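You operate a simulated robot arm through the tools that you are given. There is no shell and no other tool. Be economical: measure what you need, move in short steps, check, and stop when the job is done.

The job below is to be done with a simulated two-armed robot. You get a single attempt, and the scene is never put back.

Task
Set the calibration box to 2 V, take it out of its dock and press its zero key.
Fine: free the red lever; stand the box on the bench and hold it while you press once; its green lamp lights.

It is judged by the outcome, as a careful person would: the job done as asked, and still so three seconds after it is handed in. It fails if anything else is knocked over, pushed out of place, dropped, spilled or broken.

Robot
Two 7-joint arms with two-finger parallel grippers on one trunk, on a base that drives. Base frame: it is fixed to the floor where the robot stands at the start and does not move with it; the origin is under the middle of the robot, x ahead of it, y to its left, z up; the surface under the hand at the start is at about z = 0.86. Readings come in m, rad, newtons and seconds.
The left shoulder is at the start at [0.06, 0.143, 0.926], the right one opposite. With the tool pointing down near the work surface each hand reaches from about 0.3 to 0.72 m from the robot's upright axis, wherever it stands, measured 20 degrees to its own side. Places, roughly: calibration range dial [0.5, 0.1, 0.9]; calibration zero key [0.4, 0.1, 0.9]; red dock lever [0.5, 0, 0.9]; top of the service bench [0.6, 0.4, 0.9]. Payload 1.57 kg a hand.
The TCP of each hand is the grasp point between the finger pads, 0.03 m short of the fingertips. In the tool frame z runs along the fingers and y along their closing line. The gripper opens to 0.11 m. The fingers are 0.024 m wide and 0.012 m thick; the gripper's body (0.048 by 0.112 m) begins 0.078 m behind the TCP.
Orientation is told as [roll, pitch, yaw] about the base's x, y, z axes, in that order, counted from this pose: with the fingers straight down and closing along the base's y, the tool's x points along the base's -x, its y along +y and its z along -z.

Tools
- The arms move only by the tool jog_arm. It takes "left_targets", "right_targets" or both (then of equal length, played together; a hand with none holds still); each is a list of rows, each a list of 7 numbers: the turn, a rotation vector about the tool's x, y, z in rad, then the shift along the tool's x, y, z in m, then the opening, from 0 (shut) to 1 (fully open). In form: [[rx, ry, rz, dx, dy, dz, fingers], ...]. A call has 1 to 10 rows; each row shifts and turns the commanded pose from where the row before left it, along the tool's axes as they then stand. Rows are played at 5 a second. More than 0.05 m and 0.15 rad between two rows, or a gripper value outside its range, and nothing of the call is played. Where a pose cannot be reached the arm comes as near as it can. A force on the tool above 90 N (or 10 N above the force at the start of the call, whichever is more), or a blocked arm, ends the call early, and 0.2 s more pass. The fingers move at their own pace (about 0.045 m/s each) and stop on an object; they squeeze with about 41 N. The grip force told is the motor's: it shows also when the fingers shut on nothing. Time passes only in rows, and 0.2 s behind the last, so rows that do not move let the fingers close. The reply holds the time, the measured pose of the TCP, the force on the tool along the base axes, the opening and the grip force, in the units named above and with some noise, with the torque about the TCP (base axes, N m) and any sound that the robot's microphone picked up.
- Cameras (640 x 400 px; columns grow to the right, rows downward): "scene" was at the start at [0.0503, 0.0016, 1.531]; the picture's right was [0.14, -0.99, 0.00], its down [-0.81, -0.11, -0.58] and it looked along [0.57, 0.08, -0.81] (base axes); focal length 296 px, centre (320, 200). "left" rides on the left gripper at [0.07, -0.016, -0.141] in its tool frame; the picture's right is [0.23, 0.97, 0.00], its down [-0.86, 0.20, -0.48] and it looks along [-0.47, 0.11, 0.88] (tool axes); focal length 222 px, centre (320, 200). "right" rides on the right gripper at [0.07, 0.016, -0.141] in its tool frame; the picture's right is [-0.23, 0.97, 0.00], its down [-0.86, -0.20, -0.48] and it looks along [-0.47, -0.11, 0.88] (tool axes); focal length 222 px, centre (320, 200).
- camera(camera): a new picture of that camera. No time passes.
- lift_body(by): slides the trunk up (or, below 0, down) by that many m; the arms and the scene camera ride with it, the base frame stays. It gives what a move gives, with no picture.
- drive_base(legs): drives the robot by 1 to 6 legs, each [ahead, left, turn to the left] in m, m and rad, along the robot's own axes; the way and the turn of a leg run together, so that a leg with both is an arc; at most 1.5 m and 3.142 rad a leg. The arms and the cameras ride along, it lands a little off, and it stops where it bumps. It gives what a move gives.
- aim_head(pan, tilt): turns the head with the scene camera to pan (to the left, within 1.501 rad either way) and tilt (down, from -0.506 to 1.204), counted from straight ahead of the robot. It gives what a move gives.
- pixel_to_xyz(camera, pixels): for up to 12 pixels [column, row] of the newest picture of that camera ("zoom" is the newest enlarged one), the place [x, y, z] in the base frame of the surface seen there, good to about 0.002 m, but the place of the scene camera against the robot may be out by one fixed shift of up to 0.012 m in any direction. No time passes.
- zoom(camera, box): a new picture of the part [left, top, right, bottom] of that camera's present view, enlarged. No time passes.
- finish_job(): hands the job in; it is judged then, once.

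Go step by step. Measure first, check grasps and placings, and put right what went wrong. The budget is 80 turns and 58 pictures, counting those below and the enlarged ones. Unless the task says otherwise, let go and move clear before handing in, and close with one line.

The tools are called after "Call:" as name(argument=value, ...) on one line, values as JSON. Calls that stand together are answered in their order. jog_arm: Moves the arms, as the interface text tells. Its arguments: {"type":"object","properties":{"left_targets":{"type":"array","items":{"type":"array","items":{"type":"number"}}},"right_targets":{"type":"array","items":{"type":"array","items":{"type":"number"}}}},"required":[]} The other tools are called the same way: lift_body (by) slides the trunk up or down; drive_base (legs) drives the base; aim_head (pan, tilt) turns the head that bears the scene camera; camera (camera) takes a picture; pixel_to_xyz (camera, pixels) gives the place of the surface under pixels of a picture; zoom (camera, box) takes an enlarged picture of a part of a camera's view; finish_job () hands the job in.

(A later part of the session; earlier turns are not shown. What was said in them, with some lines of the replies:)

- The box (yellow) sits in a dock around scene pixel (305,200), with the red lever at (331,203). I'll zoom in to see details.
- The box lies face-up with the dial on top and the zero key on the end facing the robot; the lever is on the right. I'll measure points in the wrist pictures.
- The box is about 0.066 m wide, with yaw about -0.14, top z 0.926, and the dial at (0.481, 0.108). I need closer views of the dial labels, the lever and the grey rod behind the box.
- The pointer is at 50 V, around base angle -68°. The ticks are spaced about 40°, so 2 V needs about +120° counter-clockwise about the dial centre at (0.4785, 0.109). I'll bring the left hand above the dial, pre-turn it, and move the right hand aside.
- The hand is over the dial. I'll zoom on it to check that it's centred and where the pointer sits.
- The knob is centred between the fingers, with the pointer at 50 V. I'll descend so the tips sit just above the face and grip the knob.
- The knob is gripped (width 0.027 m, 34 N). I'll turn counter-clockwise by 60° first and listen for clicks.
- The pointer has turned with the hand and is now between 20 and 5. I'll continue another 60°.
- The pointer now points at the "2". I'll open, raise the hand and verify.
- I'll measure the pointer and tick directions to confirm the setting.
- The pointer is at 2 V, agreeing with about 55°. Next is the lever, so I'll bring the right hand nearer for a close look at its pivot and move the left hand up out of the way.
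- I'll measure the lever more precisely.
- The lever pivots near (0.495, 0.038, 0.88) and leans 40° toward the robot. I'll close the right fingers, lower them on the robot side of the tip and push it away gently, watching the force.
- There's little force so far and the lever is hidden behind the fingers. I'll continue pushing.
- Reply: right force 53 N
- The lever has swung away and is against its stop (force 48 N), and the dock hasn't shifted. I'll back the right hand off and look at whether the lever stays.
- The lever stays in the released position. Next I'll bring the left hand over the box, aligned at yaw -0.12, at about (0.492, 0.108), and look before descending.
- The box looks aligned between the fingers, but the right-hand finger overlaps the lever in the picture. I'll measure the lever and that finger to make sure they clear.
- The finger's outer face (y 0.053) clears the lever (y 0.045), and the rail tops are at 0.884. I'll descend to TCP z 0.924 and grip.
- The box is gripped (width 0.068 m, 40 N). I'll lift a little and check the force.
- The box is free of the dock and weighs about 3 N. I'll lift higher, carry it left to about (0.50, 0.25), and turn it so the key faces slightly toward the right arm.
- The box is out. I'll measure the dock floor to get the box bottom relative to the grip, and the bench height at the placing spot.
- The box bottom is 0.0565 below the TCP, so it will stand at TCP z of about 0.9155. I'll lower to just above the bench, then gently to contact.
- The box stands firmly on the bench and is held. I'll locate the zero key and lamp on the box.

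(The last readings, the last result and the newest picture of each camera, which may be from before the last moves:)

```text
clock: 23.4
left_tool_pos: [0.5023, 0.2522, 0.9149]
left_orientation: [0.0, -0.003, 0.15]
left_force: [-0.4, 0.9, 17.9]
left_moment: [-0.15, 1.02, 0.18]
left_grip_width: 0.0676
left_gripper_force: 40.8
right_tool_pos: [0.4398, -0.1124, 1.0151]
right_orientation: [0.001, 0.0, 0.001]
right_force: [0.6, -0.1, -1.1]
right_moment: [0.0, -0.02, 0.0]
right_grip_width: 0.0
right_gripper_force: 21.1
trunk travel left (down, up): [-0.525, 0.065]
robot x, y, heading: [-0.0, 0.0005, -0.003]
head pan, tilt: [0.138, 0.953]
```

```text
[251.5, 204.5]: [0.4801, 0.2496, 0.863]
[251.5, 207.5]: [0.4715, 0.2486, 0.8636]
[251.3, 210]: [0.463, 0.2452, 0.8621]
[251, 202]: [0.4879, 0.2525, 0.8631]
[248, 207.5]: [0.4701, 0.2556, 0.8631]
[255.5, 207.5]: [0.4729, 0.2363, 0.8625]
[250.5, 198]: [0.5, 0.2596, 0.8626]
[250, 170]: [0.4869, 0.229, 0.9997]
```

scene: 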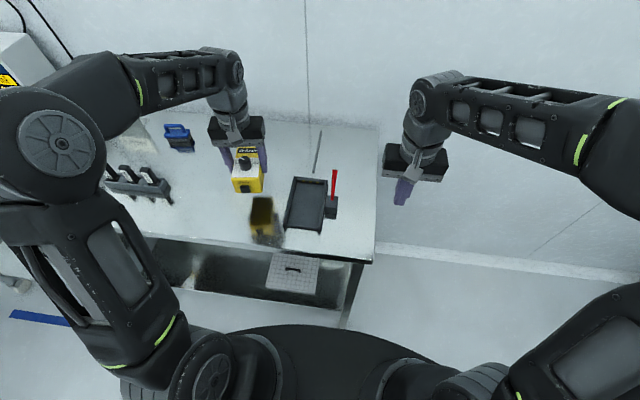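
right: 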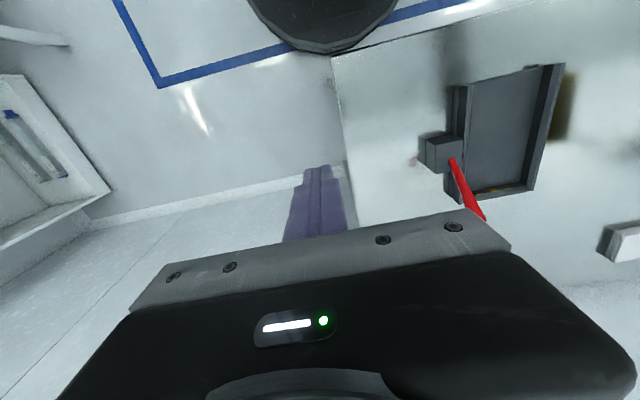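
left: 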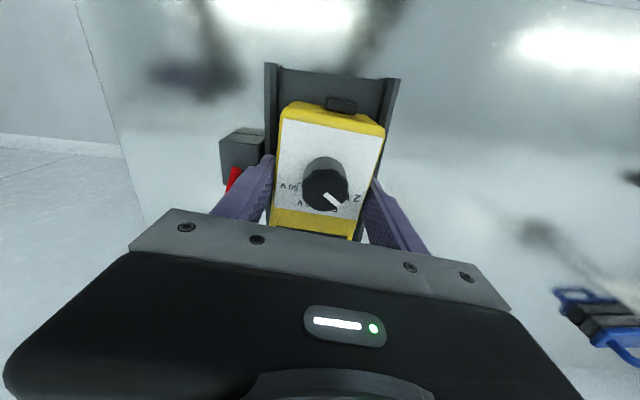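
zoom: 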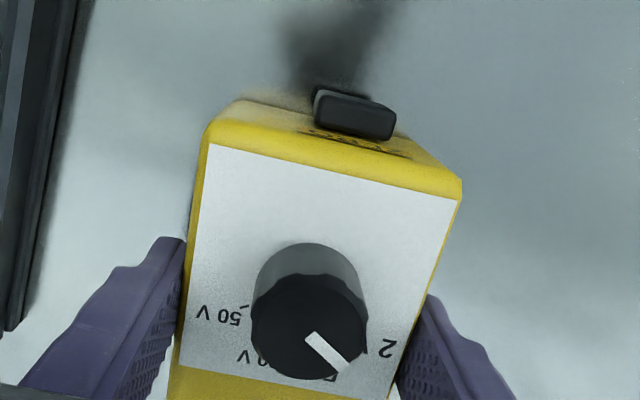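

The key front is at about (0.441, 0.245, 0.889). I'll retract the right hand toward the robot, bring it left, and tilt its closed fingers forward by about 45° so the tips can press the key.

Call:
jog_arm(right_targets=[[0, 0, 0, 0.017, 0.042, 0, 0], [0, 0, 0, 0.017, 0.042, 0, 0], [0, 0, 0, 0.017, 0.042, 0, 0], [0, 0, 0, 0.017, 0.042, 0, 0], [0, 0, -0.149, 0.017, 0.042, 0, 0], [0, -0.149, 0, 0, 0, 0, 0], [0, -0.149, 0, 0, 0, 0, 0], [0, -0.149, 0, 0, 0, 0, 0], [0, -0.149, 0, 0, 0, 0, 0], [0, -0.149, 0, 0, 0, 0, 0]])

Call:
camera(camera="scene")

```text
clock: 25.6
left_tool_pos: [0.5027, 0.2526, 0.9155]
left_orientation: [0.0, -0.003, 0.15]
left_force: [4.4, 3.8, 27.7]
left_moment: [-0.12, -0.48, 0.05]
left_grip_width: 0.0675
left_gripper_force: 40.3
right_tool_pos: [0.3544, 0.0979, 1.0152]
right_orientation: [0.001, -0.748, 0.15]
right_force: [-0.5, 0.0, 0.8]
right_moment: [-0.03, -0.01, 0.03]
right_grip_width: 0.0
right_gripper_force: 21.5
trunk travel left (down, up): [-0.525, 0.065]
robot x, y, heading: [0.0002, 0.0011, 0.003]
head pan, tilt: [0.138, 0.953]
```

```text
22 pictures are left
```

scene: 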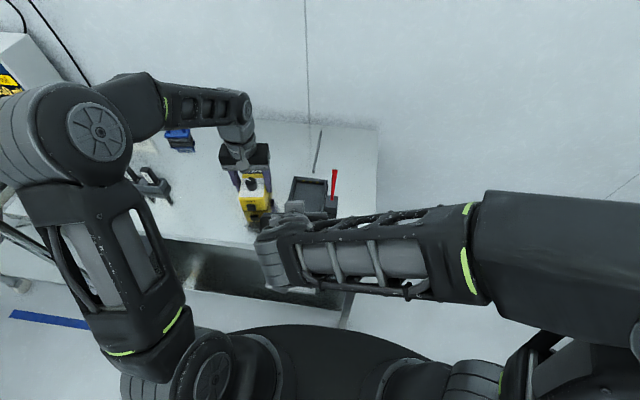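

The tilt is reached cleanly. I'll now bring the right fingertips in front of the key, still a little high, and look.

Call:
jog_arm(right_targets=[[0, 0, 0, -0.0055, 0.0331, 0.0051, 0], [0, 0, 0, -0.0055, 0.0331, 0.0051, 0], [0, 0, 0, -0.0055, 0.0331, 0.0051, 0], [0, 0, 0, -0.0055, 0.0331, 0.0051, 0], [0, 0, 0, 0.0143, 0, 0.0243, 0], [0, 0, 0, 0.0143, 0, 0.0243, 0], [0, 0, 0, 0, 0, 0, 0]])

Call:
camera(camera="right")

Call:
camera(camera="left")

Call:
camera(camera="scene")

```text
clock: 27.2
left_tool_pos: [0.5025, 0.2526, 0.9152]
left_orientation: [0.0, 0.0, 0.15]
left_force: [4.8, 3.2, 29.5]
left_moment: [0.01, -0.12, -0.03]
left_grip_width: 0.0676
left_gripper_force: 42.0
right_tool_pos: [0.3757, 0.2345, 0.9615]
right_orientation: [0.0, -0.746, 0.148]
right_force: [-0.6, -0.1, -0.6]
right_moment: [-0.03, 0.05, 0.02]
right_grip_width: 0.0
right_gripper_force: 20.7
trunk travel left (down, up): [-0.525, 0.065]
robot x, y, heading: [-0.0014, -0.0009, 0.001]
head pan, tilt: [0.138, 0.953]
```

```text
21 pictures are left
```

right: 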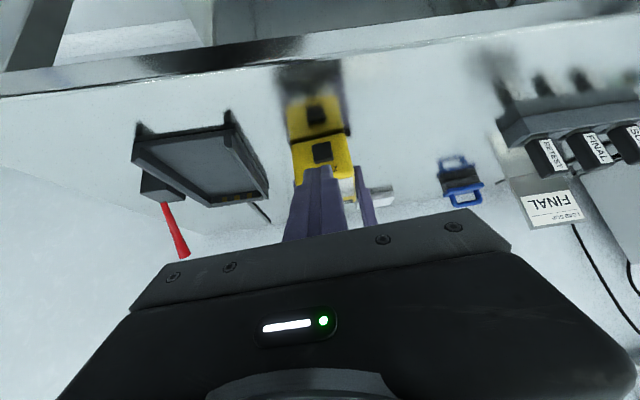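

```text
20 pictures are left
```

left: 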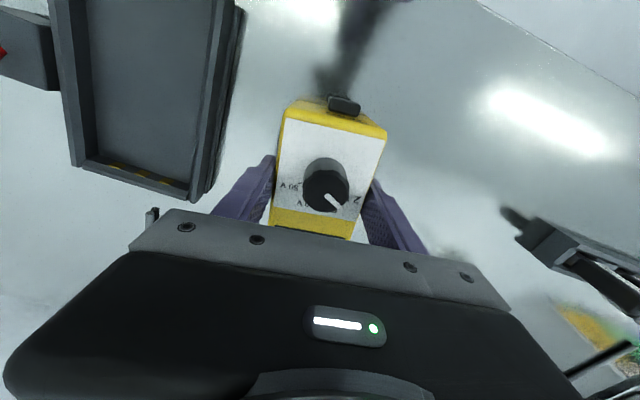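

```text
19 pictures are left
```

scene: 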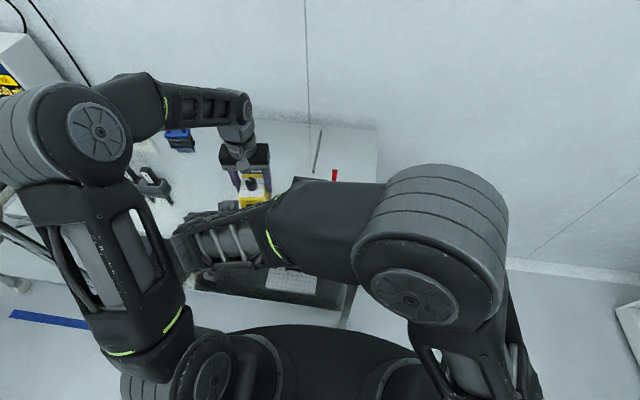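

The key is visible at right-camera pixel (321,152). I'll measure its face there.

Call:
zoom(camera="right", box=[280, 110, 370, 200])

Call:
pixel_to_xyz(camera="right", pixels=[[322, 152], [316, 152], [329, 151], [322, 144], [322, 159], [300, 155], [345, 155], [318, 168], [318, 185]])

```text
4.44 times, centred on (325, 155) of right
```

zoom: 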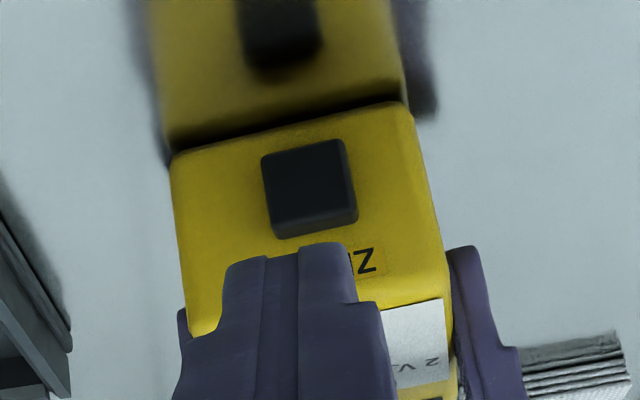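

```text
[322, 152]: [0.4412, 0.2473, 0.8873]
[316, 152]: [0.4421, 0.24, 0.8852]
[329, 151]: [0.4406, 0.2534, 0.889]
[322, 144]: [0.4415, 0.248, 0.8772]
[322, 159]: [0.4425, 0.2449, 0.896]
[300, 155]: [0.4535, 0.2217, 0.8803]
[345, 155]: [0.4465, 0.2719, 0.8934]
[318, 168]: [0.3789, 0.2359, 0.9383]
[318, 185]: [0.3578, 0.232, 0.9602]
```

The key centre is (0.441, 0.247, 0.887). I'll lower the tips to key height, 2 cm short of the key.

Call:
jog_arm(right_targets=[[0, 0, 0, 0.0097, 0.0008, 0.019, 0], [0, 0, 0, 0.0097, 0.0008, 0.019, 0], [0, 0, 0, 0.0097, 0.0008, 0.019, 0], [0, 0, 0, 0, 0, 0, 0]])

Call:
zoom(camera="right", box=[270, 90, 380, 200])

Call:
zoom(camera="left", box=[230, 40, 430, 220])

```text
clock: 28.2
left_tool_pos: [0.5031, 0.252, 0.9147]
left_orientation: [0.0, -0.001, 0.151]
left_force: [4.3, 1.9, 29.1]
left_moment: [-0.02, 0.02, -0.02]
left_grip_width: 0.0676
left_gripper_force: 40.8
right_tool_pos: [0.3937, 0.2395, 0.8987]
right_orientation: [0.001, -0.746, 0.149]
right_force: [0.2, 0.1, -0.5]
right_moment: [0.02, -0.02, -0.01]
right_grip_width: 0.0
right_gripper_force: 22.2
trunk travel left (down, up): [-0.525, 0.065]
robot x, y, heading: [-0.0008, -0.0003, 0.0]
head pan, tilt: [0.138, 0.953]
```

```text
3.64 times, centred on (325, 145) of right
```

zoom: 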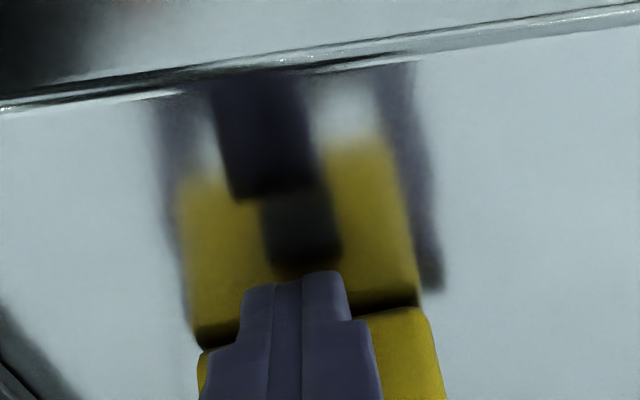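

```text
2.22 times, centred on (330, 130) of left
```

zoom: 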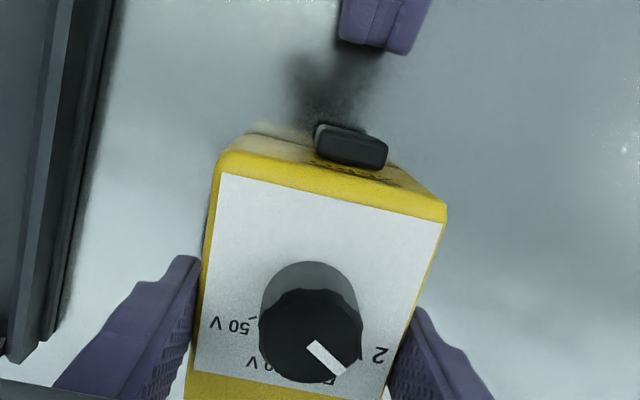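

The tip is lined up with the key. I'll push forward slowly to contact and a few mm more, watching the force and listening.

Call:
jog_arm(right_targets=[[0, 0, 0, -0.0044, 0, 0.0041, 0], [0, 0, 0, -0.0044, 0, 0.0041, 0], [0, 0, 0, -0.0044, 0, 0.0041, 0], [0, 0, 0, -0.0015, 0, 0.0014, 0], [0, 0, 0, -0.0015, 0, 0.0014, 0]])

Call:
zoom(camera="left", box=[230, 40, 430, 220])

```text
clock: 29.4
left_tool_pos: [0.5028, 0.2513, 0.9152]
left_orientation: [-0.001, -0.002, 0.151]
left_force: [4.8, 3.0, 29.0]
left_moment: [-0.08, 0.26, 0.12]
left_grip_width: 0.0676
left_gripper_force: 41.0
right_tool_pos: [0.4153, 0.2421, 0.899]
right_orientation: [-0.002, -0.745, 0.148]
right_force: [-1.7, -0.6, 0.5]
right_moment: [-0.03, -0.01, -0.02]
right_grip_width: 0.0
right_gripper_force: 21.3
trunk travel left (down, up): [-0.525, 0.065]
robot x, y, heading: [-0.0005, -0.0003, 0.001]
head pan, tilt: [0.138, 0.953]
```

```text
2.22 times, centred on (330, 130) of left
```

zoom: 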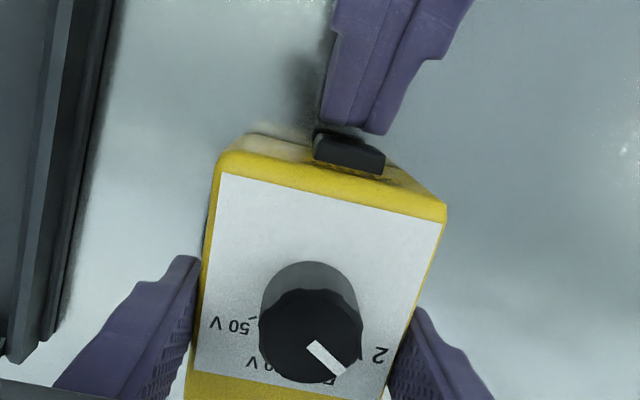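

Contact has begun (about 2 N). I'll press further in small steps.

Call:
jog_arm(right_targets=[[0, 0, 0, -0.0011, 0, 0.001, 0], [0, 0, 0, -0.0011, 0, 0.001, 0], [0, 0, 0, -0.0011, 0, 0.001, 0]])

Call:
zoom(camera="left", box=[230, 40, 430, 220])

```text
clock: 30.2
left_tool_pos: [0.5024, 0.2523, 0.9154]
left_orientation: [0.0, -0.002, 0.15]
left_force: [11.8, 3.6, 21.7]
left_moment: [-0.31, 0.87, -0.11]
left_grip_width: 0.0676
left_gripper_force: 41.7
right_tool_pos: [0.4183, 0.2424, 0.8989]
right_orientation: [0.002, -0.745, 0.151]
right_force: [-14.3, -3.8, 3.9]
right_moment: [-0.06, 0.08, -0.08]
right_grip_width: 0.0002
right_gripper_force: 21.2
trunk travel left (down, up): [-0.525, 0.065]
robot x, y, heading: [-0.0017, 0.0011, 0.003]
head pan, tilt: [0.138, 0.953]
heard: click
```

```text
2.22 times, centred on (330, 130) of left
```

zoom: 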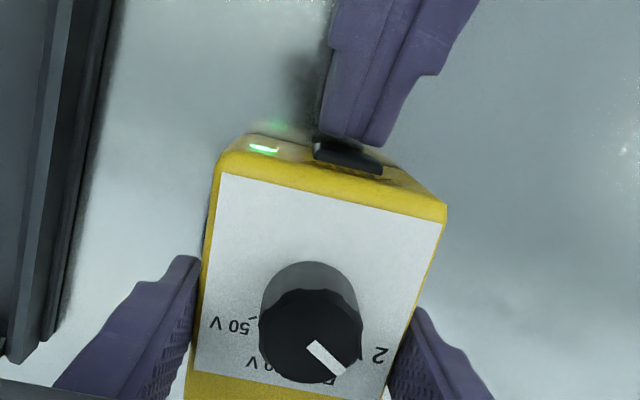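

A click was heard and the green lamp is lit at zoom pixel (263,149). I'll back the right hand straight off and move it clear.

Call:
jog_arm(right_targets=[[0, 0, 0, 0.007, 0, -0.007, 0], [0, 0, 0, 0.015, 0, -0.015, 0], [0, 0, 0, 0, 0, -0.04, 0], [0, 0, 0, -0.015, -0.03, -0.03, 0], [0, 0, 0, -0.015, -0.04, -0.02, 0], [0, 0, 0, 0, -0.045, 0, 0], [0, 0, 0, 0, -0.045, 0, 0], [0, 0, 0, 0, -0.045, 0, 0], [0, 0, 0, 0, -0.045, 0, 0]])

Call:
zoom(camera="left", box=[230, 40, 430, 220])

```text
clock: 32.2
left_tool_pos: [0.502, 0.2528, 0.9154]
left_orientation: [0.0, -0.002, 0.152]
left_force: [4.4, -0.1, 28.9]
left_moment: [0.25, 0.19, 0.12]
left_grip_width: 0.0677
left_gripper_force: 41.1
right_tool_pos: [0.3938, -0.0101, 0.9875]
right_orientation: [-0.004, -0.746, 0.151]
right_force: [0.4, 0.8, -0.1]
right_moment: [0.0, 0.03, -0.03]
right_grip_width: 0.0002
right_gripper_force: 21.1
right hand out of reach, approached as far as the arm can: row 9
trunk travel left (down, up): [-0.525, 0.065]
robot x, y, heading: [0.0016, 0.002, 0.007]
head pan, tilt: [0.138, 0.953]
```

```text
2.22 times, centred on (330, 130) of left
```

zoom: 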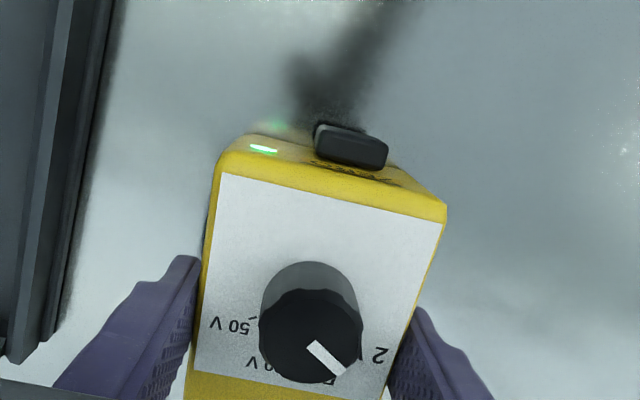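

The lamp stays lit and the key has sprung back. I'll open the left hand and lift straight up.

Call:
jog_arm(left_targets=[[0, 0, 0, 0, 0, -0.002, 0.45], [0, 0, 0, 0, 0, 0, 0.7], [0, 0, 0, 0, 0, 0, 0.8], [0, 0, 0, 0, 0, 0, 0.8], [0, 0, 0, 0, 0, -0.03, 0.8], [0, 0, 0, 0, 0, -0.05, 0.8], [0, 0, 0, 0, 0, -0.04, 0.8], [0, 0, 0, 0.02, 0.04, 0, 0.8], [0, 0, 0, 0.02, 0.04, 0, 0.8]])

Call:
camera(camera="scene")

Call:
camera(camera="left")

```text
clock: 34.2
left_tool_pos: [0.4503, 0.3266, 1.0366]
left_orientation: [-0.001, 0.0, 0.149]
left_force: [0.5, -0.1, -1.1]
left_moment: [0.01, -0.02, 0.04]
left_grip_width: 0.0877
left_gripper_force: 0.0
right_tool_pos: [0.3942, -0.0091, 0.9878]
right_orientation: [-0.002, -0.744, 0.148]
right_force: [0.8, -0.4, -0.2]
right_moment: [-0.06, 0.01, -0.01]
right_grip_width: 0.0001
right_gripper_force: 21.5
trunk travel left (down, up): [-0.525, 0.065]
robot x, y, heading: [-0.0003, -0.0008, -0.0]
head pan, tilt: [0.138, 0.953]
```

```text
12 pictures are left
```

scene: 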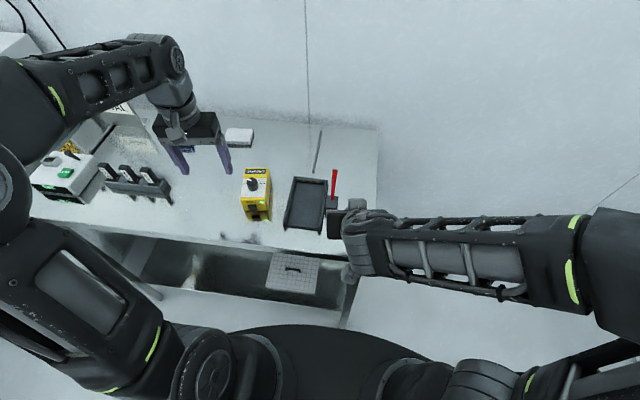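

```text
11 pictures are left
```

left: 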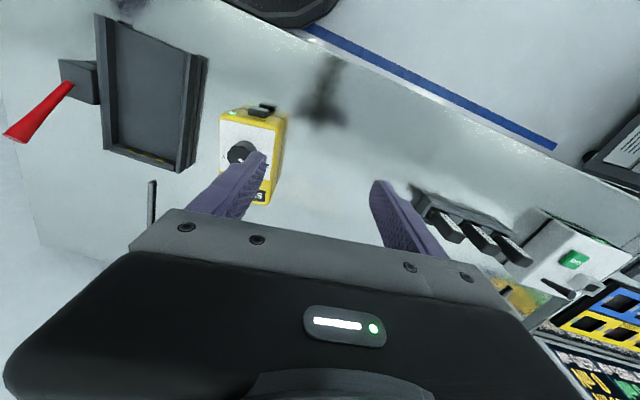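

The box stands on the bench with the hands clear. One last zoom will confirm the dial and lamp.

Call:
zoom(camera="scene", box=[220, 150, 350, 235])

Call:
zoom(camera="left", box=[200, 90, 300, 170])

```text
4.71 times, centred on (285, 192) of scene
```

zoom: 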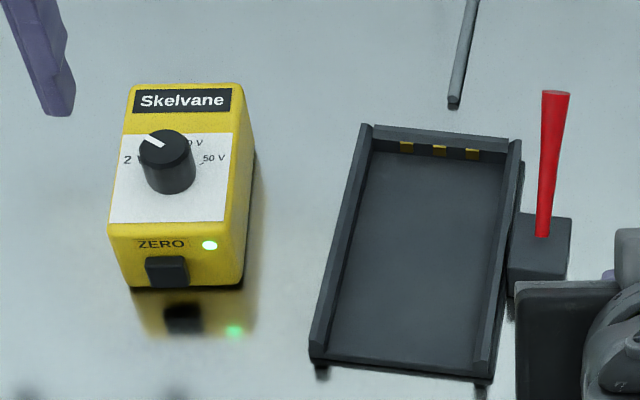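

```text
5.00 times, centred on (250, 130) of left
```

zoom: 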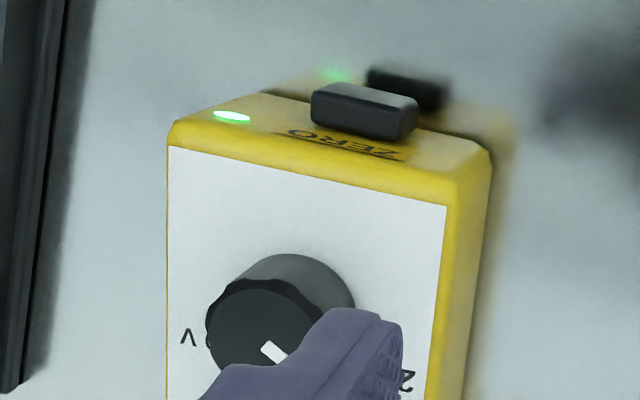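

The lamp is green, the dial points at 2 V, the box stands on the bench with the lever free, and both hands are clear, so I'm handing in.

Call:
finish_job()

```text
The job is handed in.
```

The calibration box is set to 2 V and standing on the bench out of its dock, with the red lever freed. I held it and pressed the zero key once, and its green lamp is lit.
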